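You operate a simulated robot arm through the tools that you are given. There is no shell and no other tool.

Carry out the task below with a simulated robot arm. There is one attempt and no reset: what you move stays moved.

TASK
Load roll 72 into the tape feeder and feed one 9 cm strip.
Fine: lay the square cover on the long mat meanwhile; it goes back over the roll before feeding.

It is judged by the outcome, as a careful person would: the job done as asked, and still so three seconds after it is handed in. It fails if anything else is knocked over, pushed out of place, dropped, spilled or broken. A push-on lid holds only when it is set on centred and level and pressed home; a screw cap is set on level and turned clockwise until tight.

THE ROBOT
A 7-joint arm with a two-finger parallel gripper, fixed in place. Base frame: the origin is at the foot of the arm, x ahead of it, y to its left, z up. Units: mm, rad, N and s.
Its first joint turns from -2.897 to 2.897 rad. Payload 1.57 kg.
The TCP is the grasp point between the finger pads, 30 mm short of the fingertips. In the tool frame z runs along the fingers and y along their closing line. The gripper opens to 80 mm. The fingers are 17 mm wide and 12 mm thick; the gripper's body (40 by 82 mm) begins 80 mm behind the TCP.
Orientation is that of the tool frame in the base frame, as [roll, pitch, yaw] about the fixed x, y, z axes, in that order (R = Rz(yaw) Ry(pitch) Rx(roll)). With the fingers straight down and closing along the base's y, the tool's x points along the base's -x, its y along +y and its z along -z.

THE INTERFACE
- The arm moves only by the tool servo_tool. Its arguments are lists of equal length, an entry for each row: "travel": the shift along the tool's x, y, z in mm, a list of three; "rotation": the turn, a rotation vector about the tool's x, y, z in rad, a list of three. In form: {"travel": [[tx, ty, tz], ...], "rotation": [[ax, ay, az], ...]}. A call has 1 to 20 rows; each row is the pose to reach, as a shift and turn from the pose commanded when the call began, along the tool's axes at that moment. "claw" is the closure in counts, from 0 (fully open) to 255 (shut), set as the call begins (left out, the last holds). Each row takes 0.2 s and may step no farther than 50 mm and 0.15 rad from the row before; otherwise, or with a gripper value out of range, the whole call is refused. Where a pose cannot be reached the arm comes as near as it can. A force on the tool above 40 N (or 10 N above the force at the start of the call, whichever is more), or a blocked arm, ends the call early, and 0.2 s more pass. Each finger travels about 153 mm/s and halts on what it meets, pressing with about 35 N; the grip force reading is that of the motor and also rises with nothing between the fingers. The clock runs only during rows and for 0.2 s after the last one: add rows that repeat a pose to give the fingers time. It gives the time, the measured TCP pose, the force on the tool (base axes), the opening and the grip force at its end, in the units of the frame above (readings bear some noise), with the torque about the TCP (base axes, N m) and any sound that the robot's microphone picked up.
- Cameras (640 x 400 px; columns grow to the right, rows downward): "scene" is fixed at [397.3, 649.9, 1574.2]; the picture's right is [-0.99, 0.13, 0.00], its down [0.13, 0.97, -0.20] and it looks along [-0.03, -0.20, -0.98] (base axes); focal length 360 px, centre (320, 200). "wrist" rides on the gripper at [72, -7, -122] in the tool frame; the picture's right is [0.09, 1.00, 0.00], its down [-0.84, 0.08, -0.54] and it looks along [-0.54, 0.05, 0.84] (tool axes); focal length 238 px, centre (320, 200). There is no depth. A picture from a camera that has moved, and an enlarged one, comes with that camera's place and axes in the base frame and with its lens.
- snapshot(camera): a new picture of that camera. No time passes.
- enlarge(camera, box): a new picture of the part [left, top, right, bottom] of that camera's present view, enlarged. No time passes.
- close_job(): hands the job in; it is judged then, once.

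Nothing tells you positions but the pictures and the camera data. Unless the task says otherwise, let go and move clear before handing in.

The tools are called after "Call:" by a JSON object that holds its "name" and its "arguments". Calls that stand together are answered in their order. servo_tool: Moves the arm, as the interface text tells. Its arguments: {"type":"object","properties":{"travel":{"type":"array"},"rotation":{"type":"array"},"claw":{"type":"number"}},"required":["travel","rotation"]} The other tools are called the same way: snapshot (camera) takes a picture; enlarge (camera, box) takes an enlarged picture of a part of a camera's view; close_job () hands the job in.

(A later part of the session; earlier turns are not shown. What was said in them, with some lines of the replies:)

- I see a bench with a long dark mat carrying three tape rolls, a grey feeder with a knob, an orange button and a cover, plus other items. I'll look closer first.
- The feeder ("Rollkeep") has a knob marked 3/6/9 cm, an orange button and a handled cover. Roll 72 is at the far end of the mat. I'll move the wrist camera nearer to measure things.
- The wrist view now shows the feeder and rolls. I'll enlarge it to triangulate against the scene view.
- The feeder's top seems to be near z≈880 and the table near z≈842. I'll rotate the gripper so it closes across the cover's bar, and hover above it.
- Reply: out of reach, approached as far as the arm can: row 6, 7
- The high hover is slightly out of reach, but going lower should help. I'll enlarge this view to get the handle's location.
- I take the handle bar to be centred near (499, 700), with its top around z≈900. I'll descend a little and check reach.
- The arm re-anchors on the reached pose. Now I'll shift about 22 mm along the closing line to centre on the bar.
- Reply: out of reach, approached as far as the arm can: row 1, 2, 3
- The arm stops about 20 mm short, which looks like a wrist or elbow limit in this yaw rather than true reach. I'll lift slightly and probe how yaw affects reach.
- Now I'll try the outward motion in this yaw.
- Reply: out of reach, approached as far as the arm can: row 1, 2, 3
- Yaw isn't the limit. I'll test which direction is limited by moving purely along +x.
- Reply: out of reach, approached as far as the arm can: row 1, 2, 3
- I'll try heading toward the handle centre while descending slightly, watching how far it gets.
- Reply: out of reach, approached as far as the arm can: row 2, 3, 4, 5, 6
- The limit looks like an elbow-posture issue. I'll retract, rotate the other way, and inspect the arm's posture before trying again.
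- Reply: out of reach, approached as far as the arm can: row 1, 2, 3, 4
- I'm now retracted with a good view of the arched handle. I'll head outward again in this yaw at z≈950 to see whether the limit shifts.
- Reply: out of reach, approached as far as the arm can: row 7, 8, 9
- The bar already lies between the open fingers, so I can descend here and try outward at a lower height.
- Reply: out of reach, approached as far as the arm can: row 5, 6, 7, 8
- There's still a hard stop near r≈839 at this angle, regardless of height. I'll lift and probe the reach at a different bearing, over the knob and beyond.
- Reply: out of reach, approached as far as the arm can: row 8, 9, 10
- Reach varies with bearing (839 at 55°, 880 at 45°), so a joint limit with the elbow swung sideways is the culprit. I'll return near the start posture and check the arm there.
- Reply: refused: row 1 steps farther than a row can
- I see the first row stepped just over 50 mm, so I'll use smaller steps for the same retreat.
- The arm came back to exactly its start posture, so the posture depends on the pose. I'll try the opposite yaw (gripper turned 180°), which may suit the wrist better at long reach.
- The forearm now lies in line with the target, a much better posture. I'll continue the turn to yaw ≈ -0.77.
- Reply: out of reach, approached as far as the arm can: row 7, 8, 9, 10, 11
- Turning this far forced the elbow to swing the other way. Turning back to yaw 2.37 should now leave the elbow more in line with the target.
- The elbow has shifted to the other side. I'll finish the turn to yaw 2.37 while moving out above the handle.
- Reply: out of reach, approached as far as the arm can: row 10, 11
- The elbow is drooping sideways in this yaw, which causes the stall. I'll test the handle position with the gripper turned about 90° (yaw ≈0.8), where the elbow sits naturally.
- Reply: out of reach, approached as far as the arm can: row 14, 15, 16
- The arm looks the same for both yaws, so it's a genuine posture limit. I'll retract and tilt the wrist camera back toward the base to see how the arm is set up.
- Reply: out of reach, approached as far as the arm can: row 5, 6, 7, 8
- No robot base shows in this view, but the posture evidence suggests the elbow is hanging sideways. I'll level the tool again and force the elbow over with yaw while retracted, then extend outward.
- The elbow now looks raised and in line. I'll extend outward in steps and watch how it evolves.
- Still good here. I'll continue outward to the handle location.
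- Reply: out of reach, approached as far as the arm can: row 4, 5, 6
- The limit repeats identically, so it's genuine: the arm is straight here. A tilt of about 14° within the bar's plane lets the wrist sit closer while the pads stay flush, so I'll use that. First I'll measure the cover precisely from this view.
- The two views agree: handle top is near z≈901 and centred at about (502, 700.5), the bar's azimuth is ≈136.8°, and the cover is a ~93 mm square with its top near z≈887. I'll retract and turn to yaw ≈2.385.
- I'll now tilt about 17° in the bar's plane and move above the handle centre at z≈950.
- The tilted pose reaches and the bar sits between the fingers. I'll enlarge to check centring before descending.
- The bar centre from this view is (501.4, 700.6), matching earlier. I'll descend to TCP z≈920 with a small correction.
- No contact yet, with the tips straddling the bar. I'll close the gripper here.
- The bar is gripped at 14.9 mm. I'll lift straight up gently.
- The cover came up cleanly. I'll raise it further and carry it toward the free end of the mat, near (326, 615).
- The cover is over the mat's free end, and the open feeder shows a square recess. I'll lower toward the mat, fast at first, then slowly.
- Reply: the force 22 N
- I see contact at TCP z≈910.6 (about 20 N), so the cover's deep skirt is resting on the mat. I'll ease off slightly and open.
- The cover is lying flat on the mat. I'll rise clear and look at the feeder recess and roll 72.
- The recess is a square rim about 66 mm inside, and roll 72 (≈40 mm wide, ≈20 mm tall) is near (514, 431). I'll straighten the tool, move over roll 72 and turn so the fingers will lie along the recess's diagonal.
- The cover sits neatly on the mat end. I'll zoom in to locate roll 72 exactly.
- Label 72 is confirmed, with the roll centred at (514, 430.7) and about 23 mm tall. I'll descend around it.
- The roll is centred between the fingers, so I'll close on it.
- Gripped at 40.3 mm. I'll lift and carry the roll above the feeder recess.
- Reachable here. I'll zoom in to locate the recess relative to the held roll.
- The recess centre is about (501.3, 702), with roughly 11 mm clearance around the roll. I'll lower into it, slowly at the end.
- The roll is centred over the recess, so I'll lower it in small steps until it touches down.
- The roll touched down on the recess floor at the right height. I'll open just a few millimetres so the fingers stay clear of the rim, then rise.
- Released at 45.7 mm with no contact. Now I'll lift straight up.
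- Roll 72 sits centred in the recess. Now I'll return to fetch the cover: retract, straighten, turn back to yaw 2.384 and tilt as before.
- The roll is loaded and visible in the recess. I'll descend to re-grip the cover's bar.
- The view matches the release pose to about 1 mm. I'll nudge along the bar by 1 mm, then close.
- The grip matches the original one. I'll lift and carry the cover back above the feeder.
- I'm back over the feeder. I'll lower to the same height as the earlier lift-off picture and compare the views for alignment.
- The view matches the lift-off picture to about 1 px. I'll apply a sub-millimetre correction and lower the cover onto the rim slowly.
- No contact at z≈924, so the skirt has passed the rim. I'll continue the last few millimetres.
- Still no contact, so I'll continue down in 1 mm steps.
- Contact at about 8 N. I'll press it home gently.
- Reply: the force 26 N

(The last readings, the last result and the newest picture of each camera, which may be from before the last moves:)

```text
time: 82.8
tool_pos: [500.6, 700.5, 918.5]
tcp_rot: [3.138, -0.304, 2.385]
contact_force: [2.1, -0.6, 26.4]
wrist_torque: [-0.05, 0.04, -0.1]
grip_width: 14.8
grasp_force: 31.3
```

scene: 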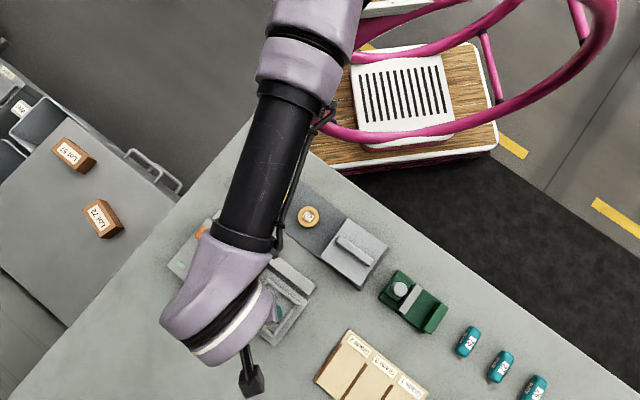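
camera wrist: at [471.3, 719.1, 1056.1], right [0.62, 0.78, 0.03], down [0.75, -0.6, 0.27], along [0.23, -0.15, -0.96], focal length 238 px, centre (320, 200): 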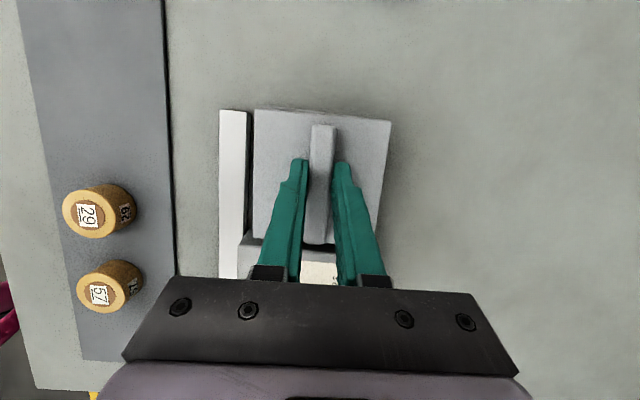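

Firmly seated at 26 N with no further travel. I'll ease off 2 mm and open.

Call:
{"name": "servo_tool", "arguments": {"travel": [[0.6, 0, -1.9], [0.6, 0, -1.9]], "rotation": [[0, 0, 0], [0, 0, 0]]}}

Call:
{"name": "servo_tool", "arguments": {"travel": [[0, 0, 0], [0, 0, 0], [0, 0, 0], [0, 0, 0]], "rotation": [[0, 0, 0], [0, 0, 0], [0, 0, 0], [0, 0, 0]], "claw": 0}}

Call:
{"name": "snapshot", "arguments": {"camera": "wrist"}}

```text
time: 83.4
tool_pos: [500.3, 702.1, 919.0]
tcp_rot: [3.14, -0.302, 2.384]
contact_force: [2.0, 6.4, 19.8]
wrist_torque: [0.6, 0.42, -0.22]
grip_width: 15.0
grasp_force: 30.4
```

```text
time: 84.4
tool_pos: [501.0, 702.1, 918.4]
tcp_rot: [-3.142, -0.301, 2.385]
contact_force: [1.9, -2.2, 19.1]
wrist_torque: [-0.04, -0.03, 0.04]
grip_width: 74.0
grasp_force: 0.1
```

```text
taken
camera wrist: at [471.7, 718.6, 1055.1], right [0.62, 0.78, 0.03], down [0.75, -0.6, 0.27], along [0.23, -0.15, -0.96], focal length 238 px, centre (320, 200)
```

wrist: 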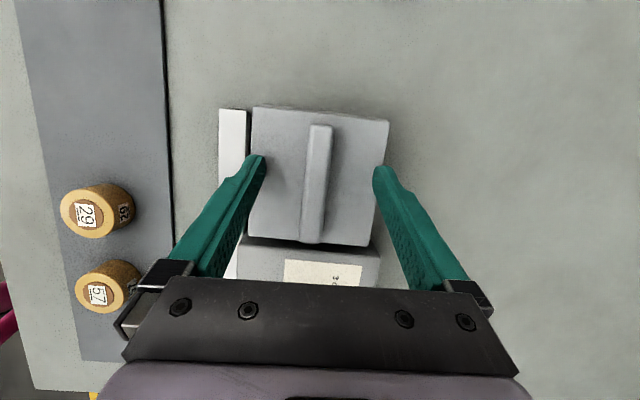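

The fingertips are resting on the cover's top, so I'll lift straight up and inspect the seating.

Call:
{"name": "servo_tool", "arguments": {"travel": [[1.5, 0, -4.8], [6, 0, -19.1], [12, 0, -38.2], [17.8, 0, -57.3], [17.8, 0, -57.3]], "rotation": [[0, 0, 0], [0, 0, 0], [0, 0, 0], [0, 0, 0], [0, 0, 0]]}}

Call:
{"name": "snapshot", "arguments": {"camera": "wrist"}}

Call:
{"name": "enlarge", "arguments": {"camera": "wrist", "box": [220, 80, 412, 260]}}

Call:
{"name": "enlarge", "arguments": {"camera": "scene", "box": [200, 230, 360, 340]}}

```text
time: 85.6
tool_pos: [499.7, 701.2, 977.3]
tcp_rot: [3.141, -0.303, 2.382]
contact_force: [0.4, -0.5, -0.8]
wrist_torque: [-0.04, 0.01, -0.01]
grip_width: 79.8
grasp_force: 0.0
```

```text
taken
camera wrist: at [470.3, 719.2, 1114.5], right [0.62, 0.78, 0.03], down [0.75, -0.6, 0.27], along [0.23, -0.15, -0.96], focal length 238 px, centre (320, 200)
```

wrist: 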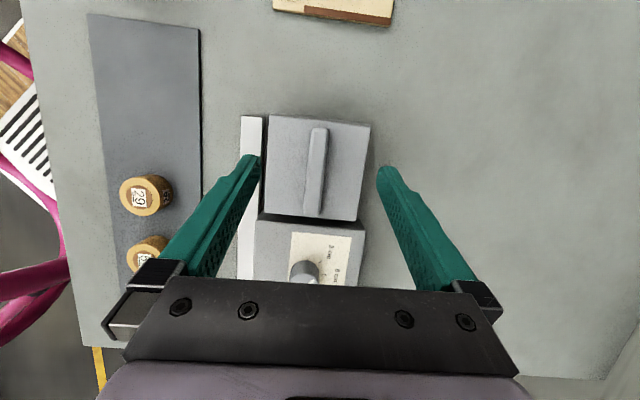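

```text
2.22 times, centred on (316, 170) of wrist
camera zoom: at [470.3, 719.2, 1114.5], right [0.62, 0.78, 0.03], down [0.75, -0.6, 0.27], along [0.23, -0.15, -0.96], focal length 530 px, centre (329, 267)
```

zoom: 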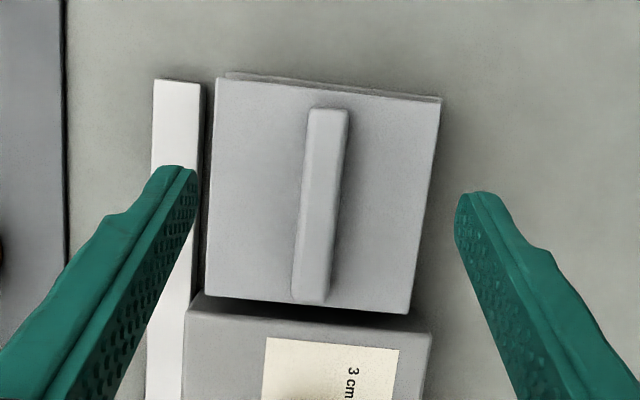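

```text
3.64 times, centred on (280, 285) of scene
camera zoom: at [397.3, 649.9, 1574.2], right [-0.99, 0.13, 0.0], down [0.13, 0.97, -0.2], along [-0.03, -0.2, -0.98], focal length 1308 px, centre (466, -109)
```

zoom: 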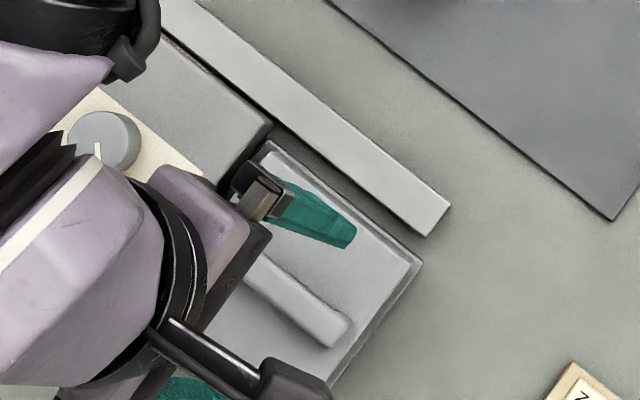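

The cover looks level and properly seated. I'll move over the knob with the tool vertical, which also clears the view of the cover.

Call:
{"name": "servo_tool", "arguments": {"travel": [[-36, -1.4, -14.6], [-71, -2.8, -29.3], [-107, -4.2, -43.9], [-107, -4.2, -43.9], [-107, -4.2, -43.9], [-107, -4.2, -43.9]], "rotation": [[0, 0, 0], [0, 0, 0], [0, 0, 0], [0, -0.12, 0], [0, -0.24, 0], [0, -0.302, 0]]}}

Call:
{"name": "snapshot", "arguments": {"camera": "wrist"}}

Call:
{"name": "enlarge", "arguments": {"camera": "scene", "box": [160, 200, 320, 360]}}

```text
time: 87.0
tool_pos: [581.4, 619.2, 986.3]
tcp_rot: [3.141, 0.003, 2.384]
contact_force: [-0.5, 0.6, -0.2]
wrist_torque: [0.0, 0.02, 0.0]
grip_width: 80.0
grasp_force: 0.1
```

```text
taken
camera wrist: at [523.2, 664.4, 1108.3], right [0.62, 0.79, 0.0], down [0.66, -0.52, 0.54], along [0.43, -0.34, -0.84], focal length 238 px, centre (320, 200)
```

wrist: 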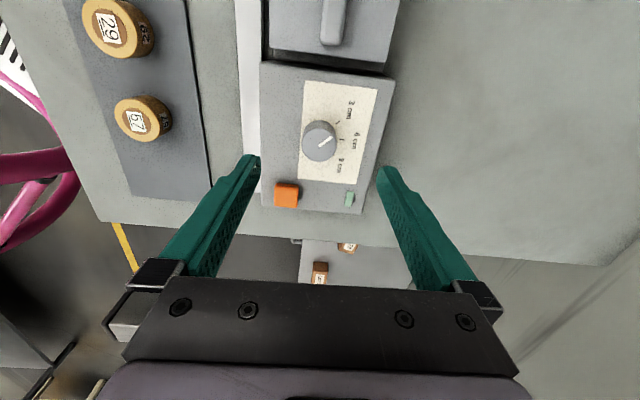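

```text
2.50 times, centred on (240, 280) of scene
camera zoom: at [397.3, 649.9, 1574.2], right [-0.99, 0.13, 0.0], down [0.13, 0.97, -0.2], along [-0.03, -0.2, -0.98], focal length 899 px, centre (520, 0)
```

zoom: 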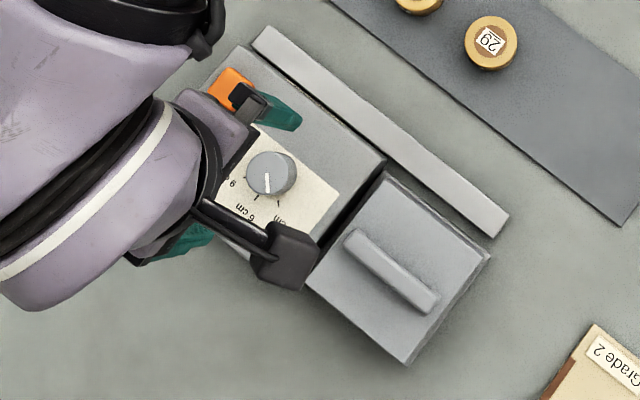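

The cover looks just as it did originally. I'll zoom in on the knob to centre on it.

Call:
{"name": "enlarge", "arguments": {"camera": "wrist", "box": [256, 70, 416, 220]}}

```text
2.67 times, centred on (336, 145) of wrist
camera zoom: at [523.2, 664.4, 1108.3], right [0.62, 0.79, 0.0], down [0.66, -0.52, 0.54], along [0.43, -0.34, -0.84], focal length 636 px, centre (277, 347)
```

zoom: 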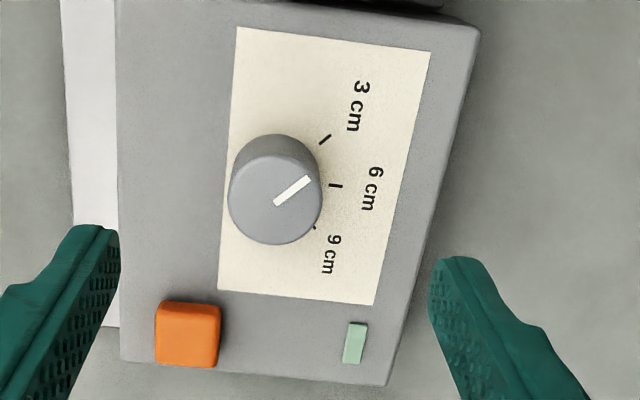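

The knob centre is confirmed near (580.8, 618.5). I'll descend around it.

Call:
{"name": "servo_tool", "arguments": {"travel": [[0, -0.5, 25], [0, -0.8, 50], [0, -0.8, 65], [0, -0.8, 72], [0, -0.8, 72]], "rotation": [[0, 0, 0], [0, 0, 0], [0, 0, 0], [0, 0, 0], [0, 0, 0]]}}

Call:
{"name": "snapshot", "arguments": {"camera": "wrist"}}

```text
time: 88.2
tool_pos: [579.4, 619.5, 915.1]
tcp_rot: [3.141, 0.001, 2.383]
contact_force: [0.0, -0.2, -0.1]
wrist_torque: [0.0, 0.0, 0.01]
grip_width: 79.7
grasp_force: 0.0
```

```text
taken
camera wrist: at [522.5, 664.1, 1036.4], right [0.62, 0.79, 0.0], down [0.66, -0.52, 0.54], along [0.43, -0.33, -0.84], focal length 238 px, centre (320, 200)
```

wrist: 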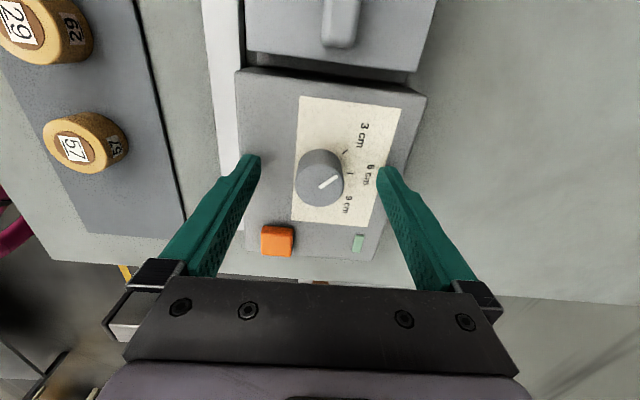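

Centred, so I'll close on the knob.

Call:
{"name": "servo_tool", "arguments": {"travel": [[0, 0, 0], [0, 0, 0], [0, 0, 0], [0, 0, 0]], "rotation": [[0, 0, 0], [0, 0, 0], [0, 0, 0], [0, 0, 0]], "claw": 255}}

Call:
{"name": "snapshot", "arguments": {"camera": "wrist"}}

```text
time: 89.2
tool_pos: [580.9, 619.8, 914.2]
tcp_rot: [3.141, -0.001, 2.384]
contact_force: [0.1, -0.3, -1.1]
wrist_torque: [0.4, -0.13, -0.01]
grip_width: 31.7
grasp_force: 40.4
```

```text
taken
camera wrist: at [522.4, 664.1, 1036.4], right [0.62, 0.79, 0.0], down [0.66, -0.52, 0.54], along [0.43, -0.33, -0.84], focal length 238 px, centre (320, 200)
```

wrist: 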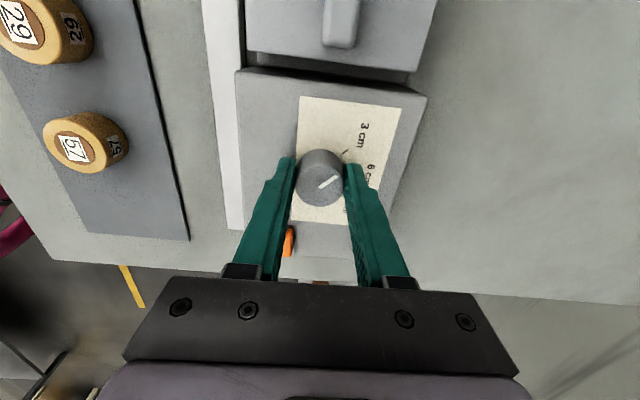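

I've got hold of the knob (31.7 mm). I'll turn it clockwise seen from above, starting with about 45° and checking.

Call:
{"name": "servo_tool", "arguments": {"travel": [[0, 0, 0], [0, 0, 0], [0, 0, 0], [0, 0, 0], [0, 0, 0], [0, 0, 0], [0, 0, 0], [0, 0, 0]], "rotation": [[0, 0, 0.11], [0, 0, 0.22], [0, 0, 0.33], [0, 0, 0.44], [0, 0, 0.55], [0, 0, 0.66], [0, 0, 0.785], [0, 0, 0.785]]}}

Call:
{"name": "snapshot", "arguments": {"camera": "wrist"}}

Call:
{"name": "enlarge", "arguments": {"camera": "scene", "box": [180, 230, 276, 290]}}

```text
time: 91.0
tool_pos: [581.9, 618.1, 913.2]
tcp_rot: [-3.14, 0.003, 1.598]
contact_force: [17.5, 4.1, -5.9]
wrist_torque: [-0.12, 0.08, 0.0]
grip_width: 31.2
grasp_force: 40.2
```

```text
taken
camera wrist: at [572.7, 690.0, 1036.4], right [0.99, 0.12, 0.0], down [0.1, -0.83, 0.54], along [0.06, -0.54, -0.84], focal length 238 px, centre (320, 200)
```

wrist: 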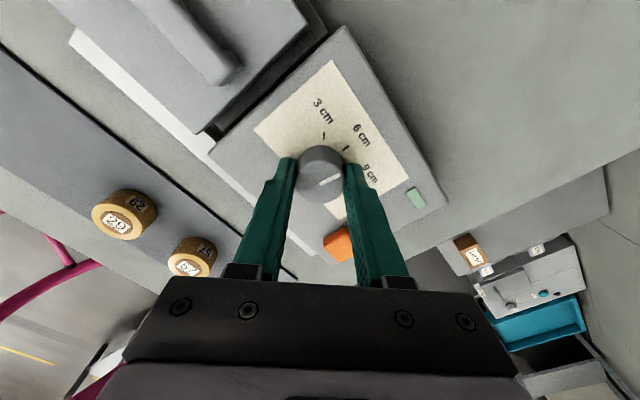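

```text
6.67 times, centred on (228, 260) of scene
camera zoom: at [397.3, 649.9, 1574.2], right [-0.99, 0.13, 0.0], down [0.13, 0.97, -0.2], along [-0.03, -0.2, -0.98], focal length 2398 px, centre (933, -200)
```

zoom: 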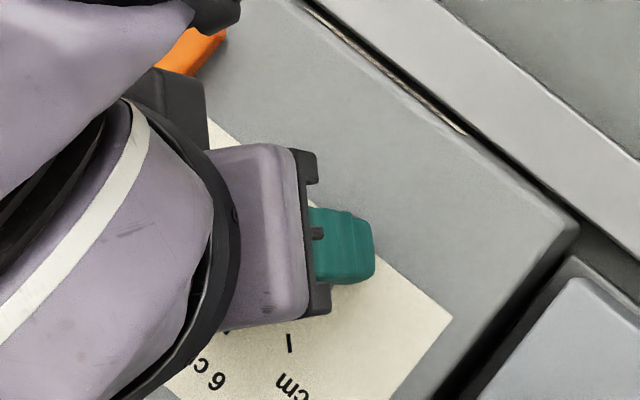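

I'll zoom to see whether the knob turned with the gripper.

Call:
{"name": "enlarge", "arguments": {"camera": "wrist", "box": [272, 120, 400, 220]}}

```text
4.00 times, centred on (336, 170) of wrist
camera zoom: at [572.7, 690.0, 1036.4], right [0.99, 0.12, 0.0], down [0.1, -0.83, 0.54], along [0.06, -0.54, -0.84], focal length 953 px, centre (256, 320)
```

zoom: 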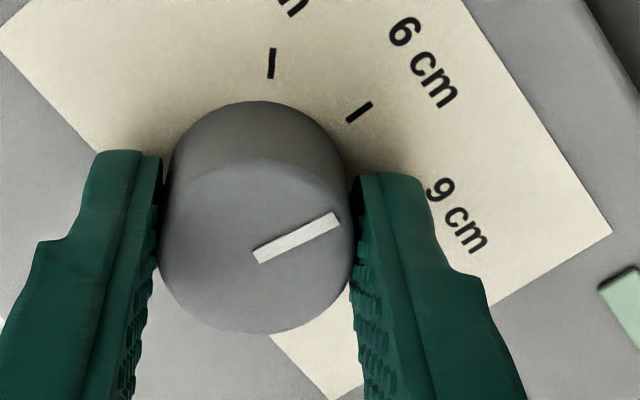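

The pointer is now at about azimuth 35°, just past the 6 cm mark, so roughly 34° remains to 9 cm. I'll continue turning and re-centre by 1 mm to relieve the side force.

Call:
{"name": "servo_tool", "arguments": {"travel": [[0, 1, 0], [0, 1, 0], [0, 1, 0], [0, 1, 0], [0, 1, 0], [0, 1, 0], [0, 1, 0]], "rotation": [[0, 0, 0.05], [0, 0, 0.14], [0, 0, 0.23], [0, 0, 0.32], [0, 0, 0.41], [0, 0, 0.48], [0, 0, 0.48]]}}

Call:
{"name": "enlarge", "arguments": {"camera": "wrist", "box": [272, 120, 400, 220]}}

```text
time: 92.6
tool_pos: [582.1, 617.8, 915.9]
tcp_rot: [3.14, 0.002, 1.119]
contact_force: [15.1, -19.6, -9.1]
wrist_torque: [-0.33, -0.39, 0.01]
grip_width: 31.2
grasp_force: 40.1
```

```text
4.00 times, centred on (336, 170) of wrist
camera zoom: at [607.0, 685.7, 1036.5], right [0.94, -0.35, 0.0], down [-0.3, -0.79, 0.54], along [-0.19, -0.51, -0.84], focal length 953 px, centre (256, 320)
```

zoom: 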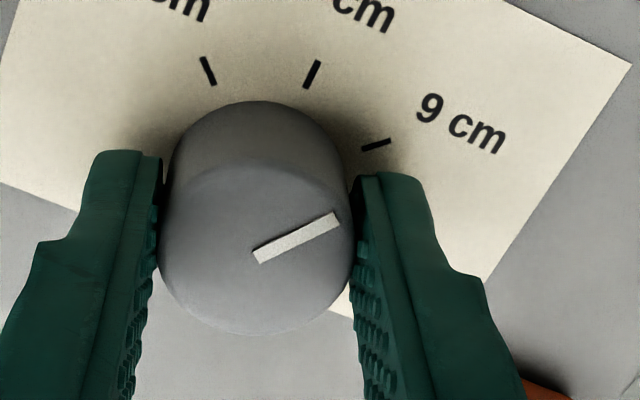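

The knob is turning with the gripper and the pointer is about 6° short of the 9 cm mark. I'll turn the last bit and relieve the side force.

Call:
{"name": "servo_tool", "arguments": {"travel": [[-0.3, 0.5, 0], [-0.5, 0.8, 0], [-0.5, 0.8, 0]], "rotation": [[0, 0, 0.05], [0, 0, 0.1], [0, 0, 0.1]]}}

Call:
{"name": "enlarge", "arguments": {"camera": "wrist", "box": [272, 120, 400, 220]}}

```text
time: 93.4
tool_pos: [582.4, 617.6, 914.0]
tcp_rot: [3.141, 0.002, 1.016]
contact_force: [13.7, -19.2, -7.3]
wrist_torque: [-0.86, 0.2, 0.01]
grip_width: 31.2
grasp_force: 40.0
```

```text
4.00 times, centred on (336, 170) of wrist
camera zoom: at [613.6, 682.8, 1036.5], right [0.9, -0.44, 0.0], down [-0.37, -0.75, 0.54], along [-0.24, -0.49, -0.84], focal length 953 px, centre (256, 320)
```

zoom: 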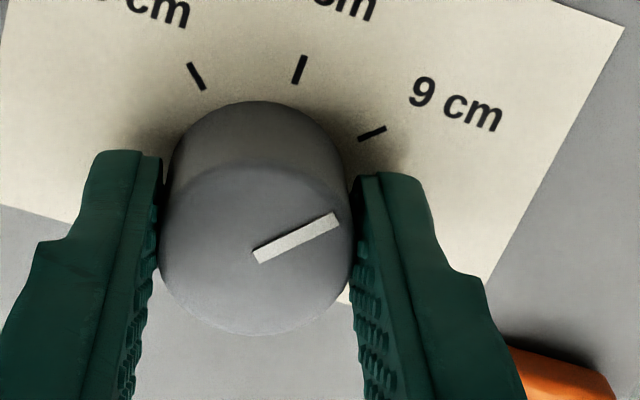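

The pointer lines up with the 9 cm tick. I'll release and check.

Call:
{"name": "servo_tool", "arguments": {"travel": [[0, 0, 0], [0, 0, 0], [0, 0, 0], [0, 0, 0]], "rotation": [[0, 0, 0], [0, 0, 0], [0, 0, 0], [0, 0, 0]], "claw": 0}}

Call:
{"name": "servo_tool", "arguments": {"travel": [[0, 0, -25], [0, 0, -50], [0, 0, -70], [0, 0, -70]], "rotation": [[0, 0, 0], [0, 0, 0], [0, 0, 0], [0, 0, 0]]}}

Call:
{"name": "enlarge", "arguments": {"camera": "wrist", "box": [240, 60, 432, 180]}}

Call:
{"name": "snapshot", "arguments": {"camera": "wrist"}}

```text
time: 94.4
tool_pos: [581.6, 618.1, 916.3]
tcp_rot: [3.141, 0.001, 1.019]
contact_force: [-0.3, -0.2, -0.3]
wrist_torque: [0.02, 0.02, -0.02]
grip_width: 79.7
grasp_force: 0.1
```

```text
time: 95.4
tool_pos: [581.3, 616.2, 987.2]
tcp_rot: [-3.142, 0.001, 1.019]
contact_force: [0.2, 0.7, -0.2]
wrist_torque: [0.0, -0.01, 0.0]
grip_width: 80.1
grasp_force: 0.0
```

```text
3.33 times, centred on (336, 120) of wrist
camera zoom: at [613.2, 682.5, 1107.6], right [0.9, -0.44, 0.0], down [-0.37, -0.75, 0.54], along [-0.24, -0.49, -0.84], focal length 794 px, centre (267, 467)
```

zoom: 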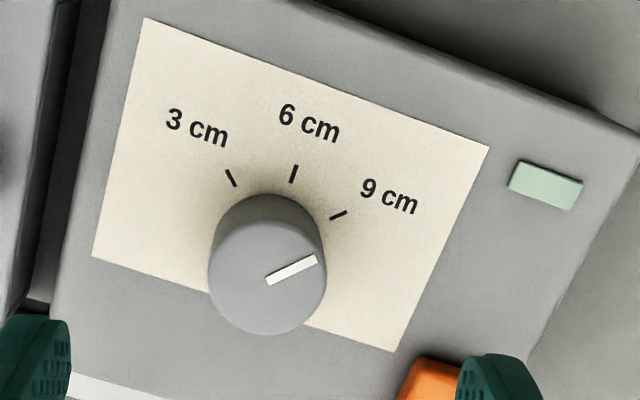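

```text
taken
camera wrist: at [613.2, 682.5, 1107.6], right [0.9, -0.44, 0.0], down [-0.37, -0.75, 0.54], along [-0.24, -0.49, -0.84], focal length 238 px, centre (320, 200)
```

wrist: 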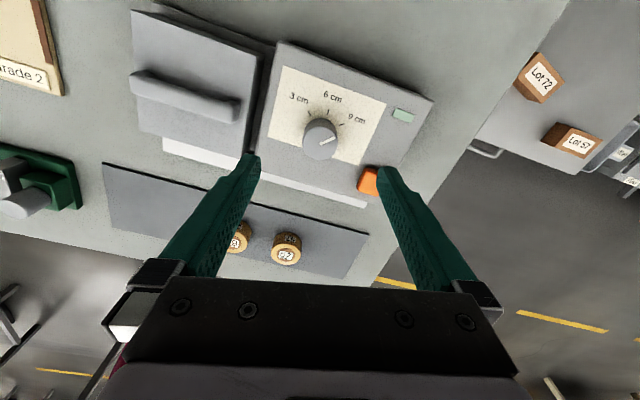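

The knob reads 9 cm. Next is the orange button: I'll move above it with the gripper closed and look.

Call:
{"name": "servo_tool", "arguments": {"travel": [[-21, 30, 5], [-42, 61, 10], [-42, 61, 20], [-42, 61, 20], [-42, 61, 20]], "rotation": [[0, 0, 0], [0, 0, 0], [0, 0, 0], [0, 0, 0], [0, 0, 0]], "claw": 255}}

Call:
{"name": "snapshot", "arguments": {"camera": "wrist"}}

Call:
{"name": "enlarge", "arguments": {"camera": "wrist", "box": [260, 80, 388, 200]}}

Call:
{"name": "snapshot", "arguments": {"camera": "scene"}}

```text
time: 96.6
tool_pos: [612.3, 549.1, 966.2]
tcp_rot: [-3.14, -0.001, 1.021]
contact_force: [0.4, -0.3, -0.1]
wrist_torque: [-0.01, -0.01, -0.01]
grip_width: 0.1
grasp_force: 21.3
```

```text
taken
camera wrist: at [642.8, 613.9, 1087.6], right [0.9, -0.44, 0.0], down [-0.37, -0.75, 0.54], along [-0.24, -0.49, -0.84], focal length 238 px, centre (320, 200)
```

wrist: 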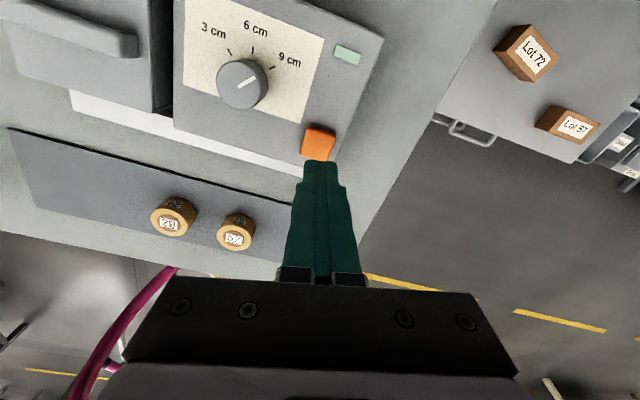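

```text
3.33 times, centred on (324, 140) of wrist
camera zoom: at [642.8, 613.9, 1087.6], right [0.9, -0.44, 0.0], down [-0.37, -0.75, 0.54], along [-0.24, -0.49, -0.84], focal length 794 px, centre (307, 400)
```

zoom: 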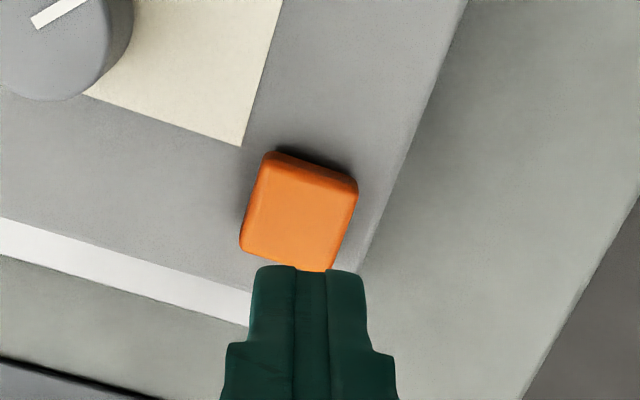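

```text
taken
```

scene: 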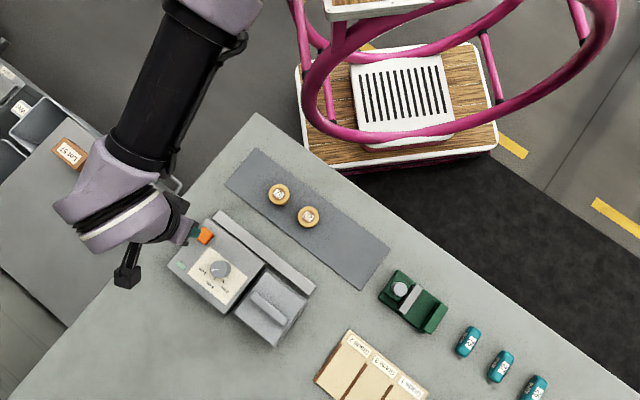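

The button's top is near (609, 550.5) at z≈886. I'll shift over it and descend to just above.

Call:
{"name": "servo_tool", "arguments": {"travel": [[-0.3, -2, 15], [-0.5, -3.5, 30], [-0.5, -3.5, 40], [-0.5, -3.5, 40]], "rotation": [[0, 0, 0], [0, 0, 0], [0, 0, 0], [0, 0, 0]]}}

Call:
{"name": "snapshot", "arguments": {"camera": "wrist"}}

Call:
{"name": "enlarge", "arguments": {"camera": "scene", "box": [160, 205, 272, 275]}}

```text
time: 97.6
tool_pos: [608.6, 548.8, 924.6]
tcp_rot: [-3.141, 0.0, 1.019]
contact_force: [-0.9, 0.5, -0.3]
wrist_torque: [0.02, -0.01, 0.02]
grip_width: 0.0
grasp_force: 21.3
```

```text
taken
camera wrist: at [639.2, 615.8, 1047.1], right [0.9, -0.44, 0.0], down [-0.37, -0.75, 0.54], along [-0.24, -0.49, -0.84], focal length 238 px, centre (320, 200)
```

wrist: 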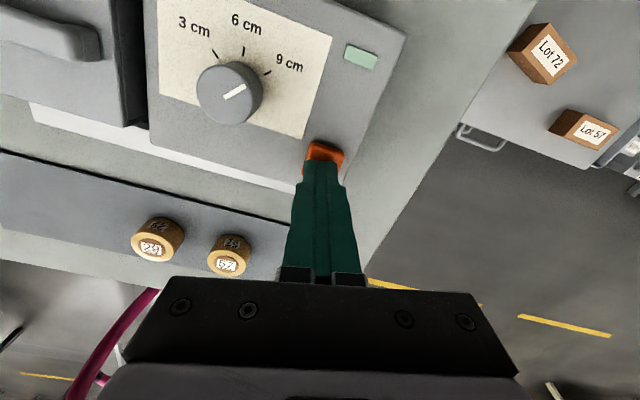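

```text
5.71 times, centred on (216, 240) of scene
camera zoom: at [397.3, 649.9, 1574.2], right [-0.99, 0.13, 0.0], down [0.13, 0.97, -0.2], along [-0.03, -0.2, -0.98], focal length 2056 px, centre (914, -29)
```

zoom: 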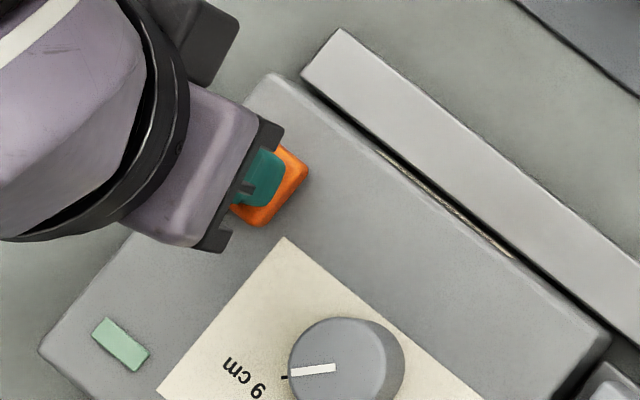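

The fingertip is over the button and the knob clearly reads 9 cm. I'll press down in small steps.

Call:
{"name": "servo_tool", "arguments": {"travel": [[0.5, 0, 2], [0.5, 0, 4], [0.5, 0, 6]], "rotation": [[0, 0, 0], [0, 0, 0], [0, 0, 0]]}}

```text
time: 98.4
tool_pos: [608.7, 552.0, 919.9]
tcp_rot: [3.141, 0.0, 1.022]
contact_force: [0.2, 1.4, 1.0]
wrist_torque: [-0.01, 0.02, 0.0]
grip_width: 0.1
grasp_force: 20.9
```

Call:
{"name": "servo_tool", "arguments": {"travel": [[0, 0, 1.5], [0, 0, 3], [0, 0, 4]], "rotation": [[0, 0, 0], [0, 0, 0], [0, 0, 0]]}}

```text
time: 99.2
tool_pos: [608.1, 551.4, 917.2]
tcp_rot: [-3.141, -0.002, 1.019]
contact_force: [-2.4, -4.3, 9.9]
wrist_torque: [-0.11, 0.05, -0.02]
grip_width: 0.0
grasp_force: 21.9
heard: click
```

Heard a click, so I'll lift off right away and look.

Call:
{"name": "servo_tool", "arguments": {"travel": [[0, 0, -10], [0, 0, -40], [0, 0, -70], [0, 0, -70]], "rotation": [[0, 0, 0], [0, 0, 0], [0, 0, 0], [0, 0, 0]]}}

Call:
{"name": "enlarge", "arguments": {"camera": "scene", "box": [160, 200, 320, 360]}}

Call:
{"name": "snapshot", "arguments": {"camera": "scene"}}

Call:
{"name": "snapshot", "arguments": {"camera": "wrist"}}

```text
time: 100.2
tool_pos: [608.6, 552.0, 984.6]
tcp_rot: [3.141, 0.001, 1.019]
contact_force: [-0.1, 0.2, -0.8]
wrist_torque: [0.0, -0.03, 0.0]
grip_width: 0.0
grasp_force: 21.5
```

```text
2.50 times, centred on (240, 280) of scene
camera zoom: at [397.3, 649.9, 1574.2], right [-0.99, 0.13, 0.0], down [0.13, 0.97, -0.2], along [-0.03, -0.2, -0.98], focal length 899 px, centre (520, 0)
```

zoom: 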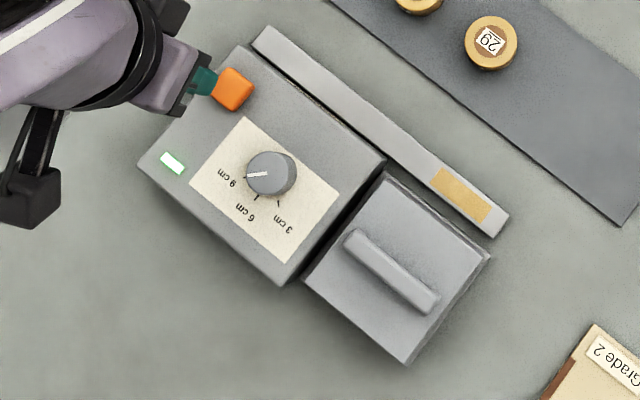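

```text
taken
```

scene: 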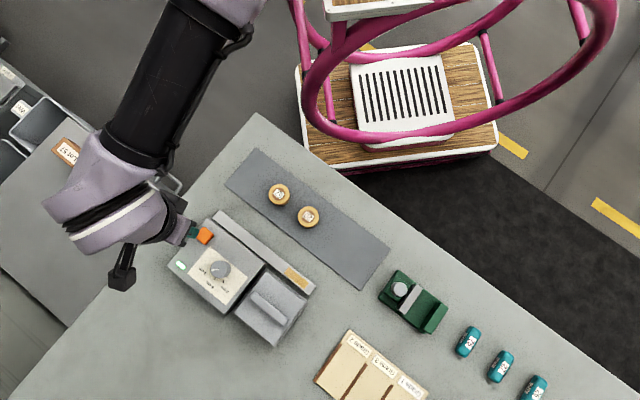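

```text
taken
camera wrist: at [639.9, 616.5, 1106.2], right [0.9, -0.44, 0.0], down [-0.37, -0.75, 0.54], along [-0.24, -0.49, -0.84], focal length 238 px, centre (320, 200)
```

wrist: 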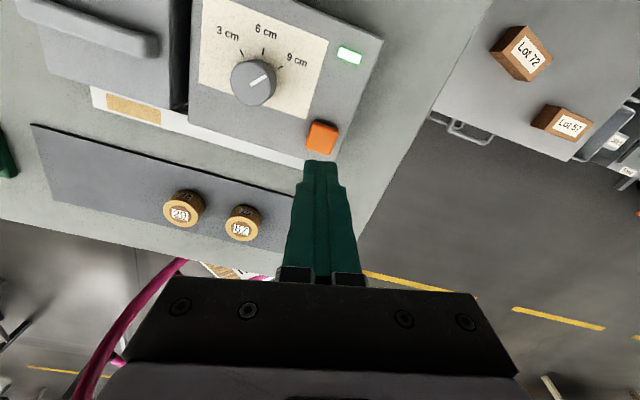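

The status light is lit and a strip is emerging on the chute. I'll move clear while it finishes.

Call:
{"name": "servo_tool", "arguments": {"travel": [[-33, -15, -8], [-66, -30, -16], [-98, -45, -24], [-131, -60, -32], [-164, -75, -40], [-164, -75, -40], [-164, -75, -40], [-164, -75, -40]], "rotation": [[0, 0, 0], [0, 0, 0], [0, 0, 0], [0, 0, 0], [0, 0, 0], [0, 0, 0], [0, 0, 0], [0, 0, 0]]}}

Call:
{"name": "snapshot", "arguments": {"camera": "scene"}}

Call:
{"name": "enlarge", "arguments": {"camera": "scene", "box": [160, 200, 320, 360]}}

```text
time: 102.0
tool_pos: [458.4, 451.3, 1027.2]
tcp_rot: [-3.14, -0.001, 1.02]
contact_force: [0.3, -0.3, -1.1]
wrist_torque: [-0.01, 0.03, -0.02]
grip_width: 0.0
grasp_force: 21.5
```

```text
taken
```

scene: 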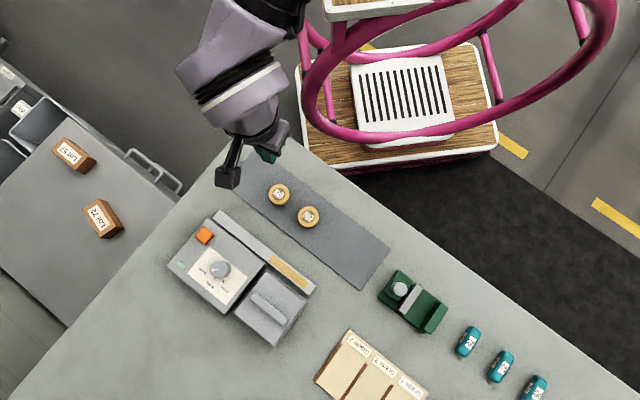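

```text
2.50 times, centred on (240, 280) of scene
camera zoom: at [397.3, 649.9, 1574.2], right [-0.99, 0.13, 0.0], down [0.13, 0.97, -0.2], along [-0.03, -0.2, -0.98], focal length 899 px, centre (520, 0)
```

zoom: 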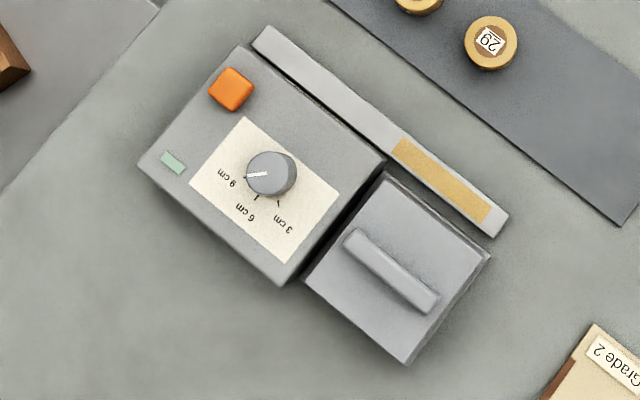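

The light is off and one strip of about 90 mm lies on the chute. The cover is back over roll 72, the other rolls are undisturbed and the arm is clear, so I'm handing the job in.

Call:
{"name": "close_job", "arguments": {}}

```text
The job is handed in.
```

Roll 72 is loaded in the feeder and one strip has been fed. It measures about 90 mm in the overhead view, so it matches the 9 cm you asked for.

- **Cover:** I laid it on the free end of the long mat while loading. It went back over the roll before feeding, pressed down firmly and level.
- **Feeder:** I turned the knob from 3 cm to 9 cm and pressed the orange button once. It clicked, and the status light came on, then went off when the strip was done. The strip is lying on the chute.
- **Everything else:** In the final picture, rolls 57 and 29 and the other items on the bench are where they started. The gripper is empty and clear of the feeder.

The feeder was near the edge of the arm's reach, so I tilted the gripper slightly to handle the cover and the roll. Both sat level when I let go.
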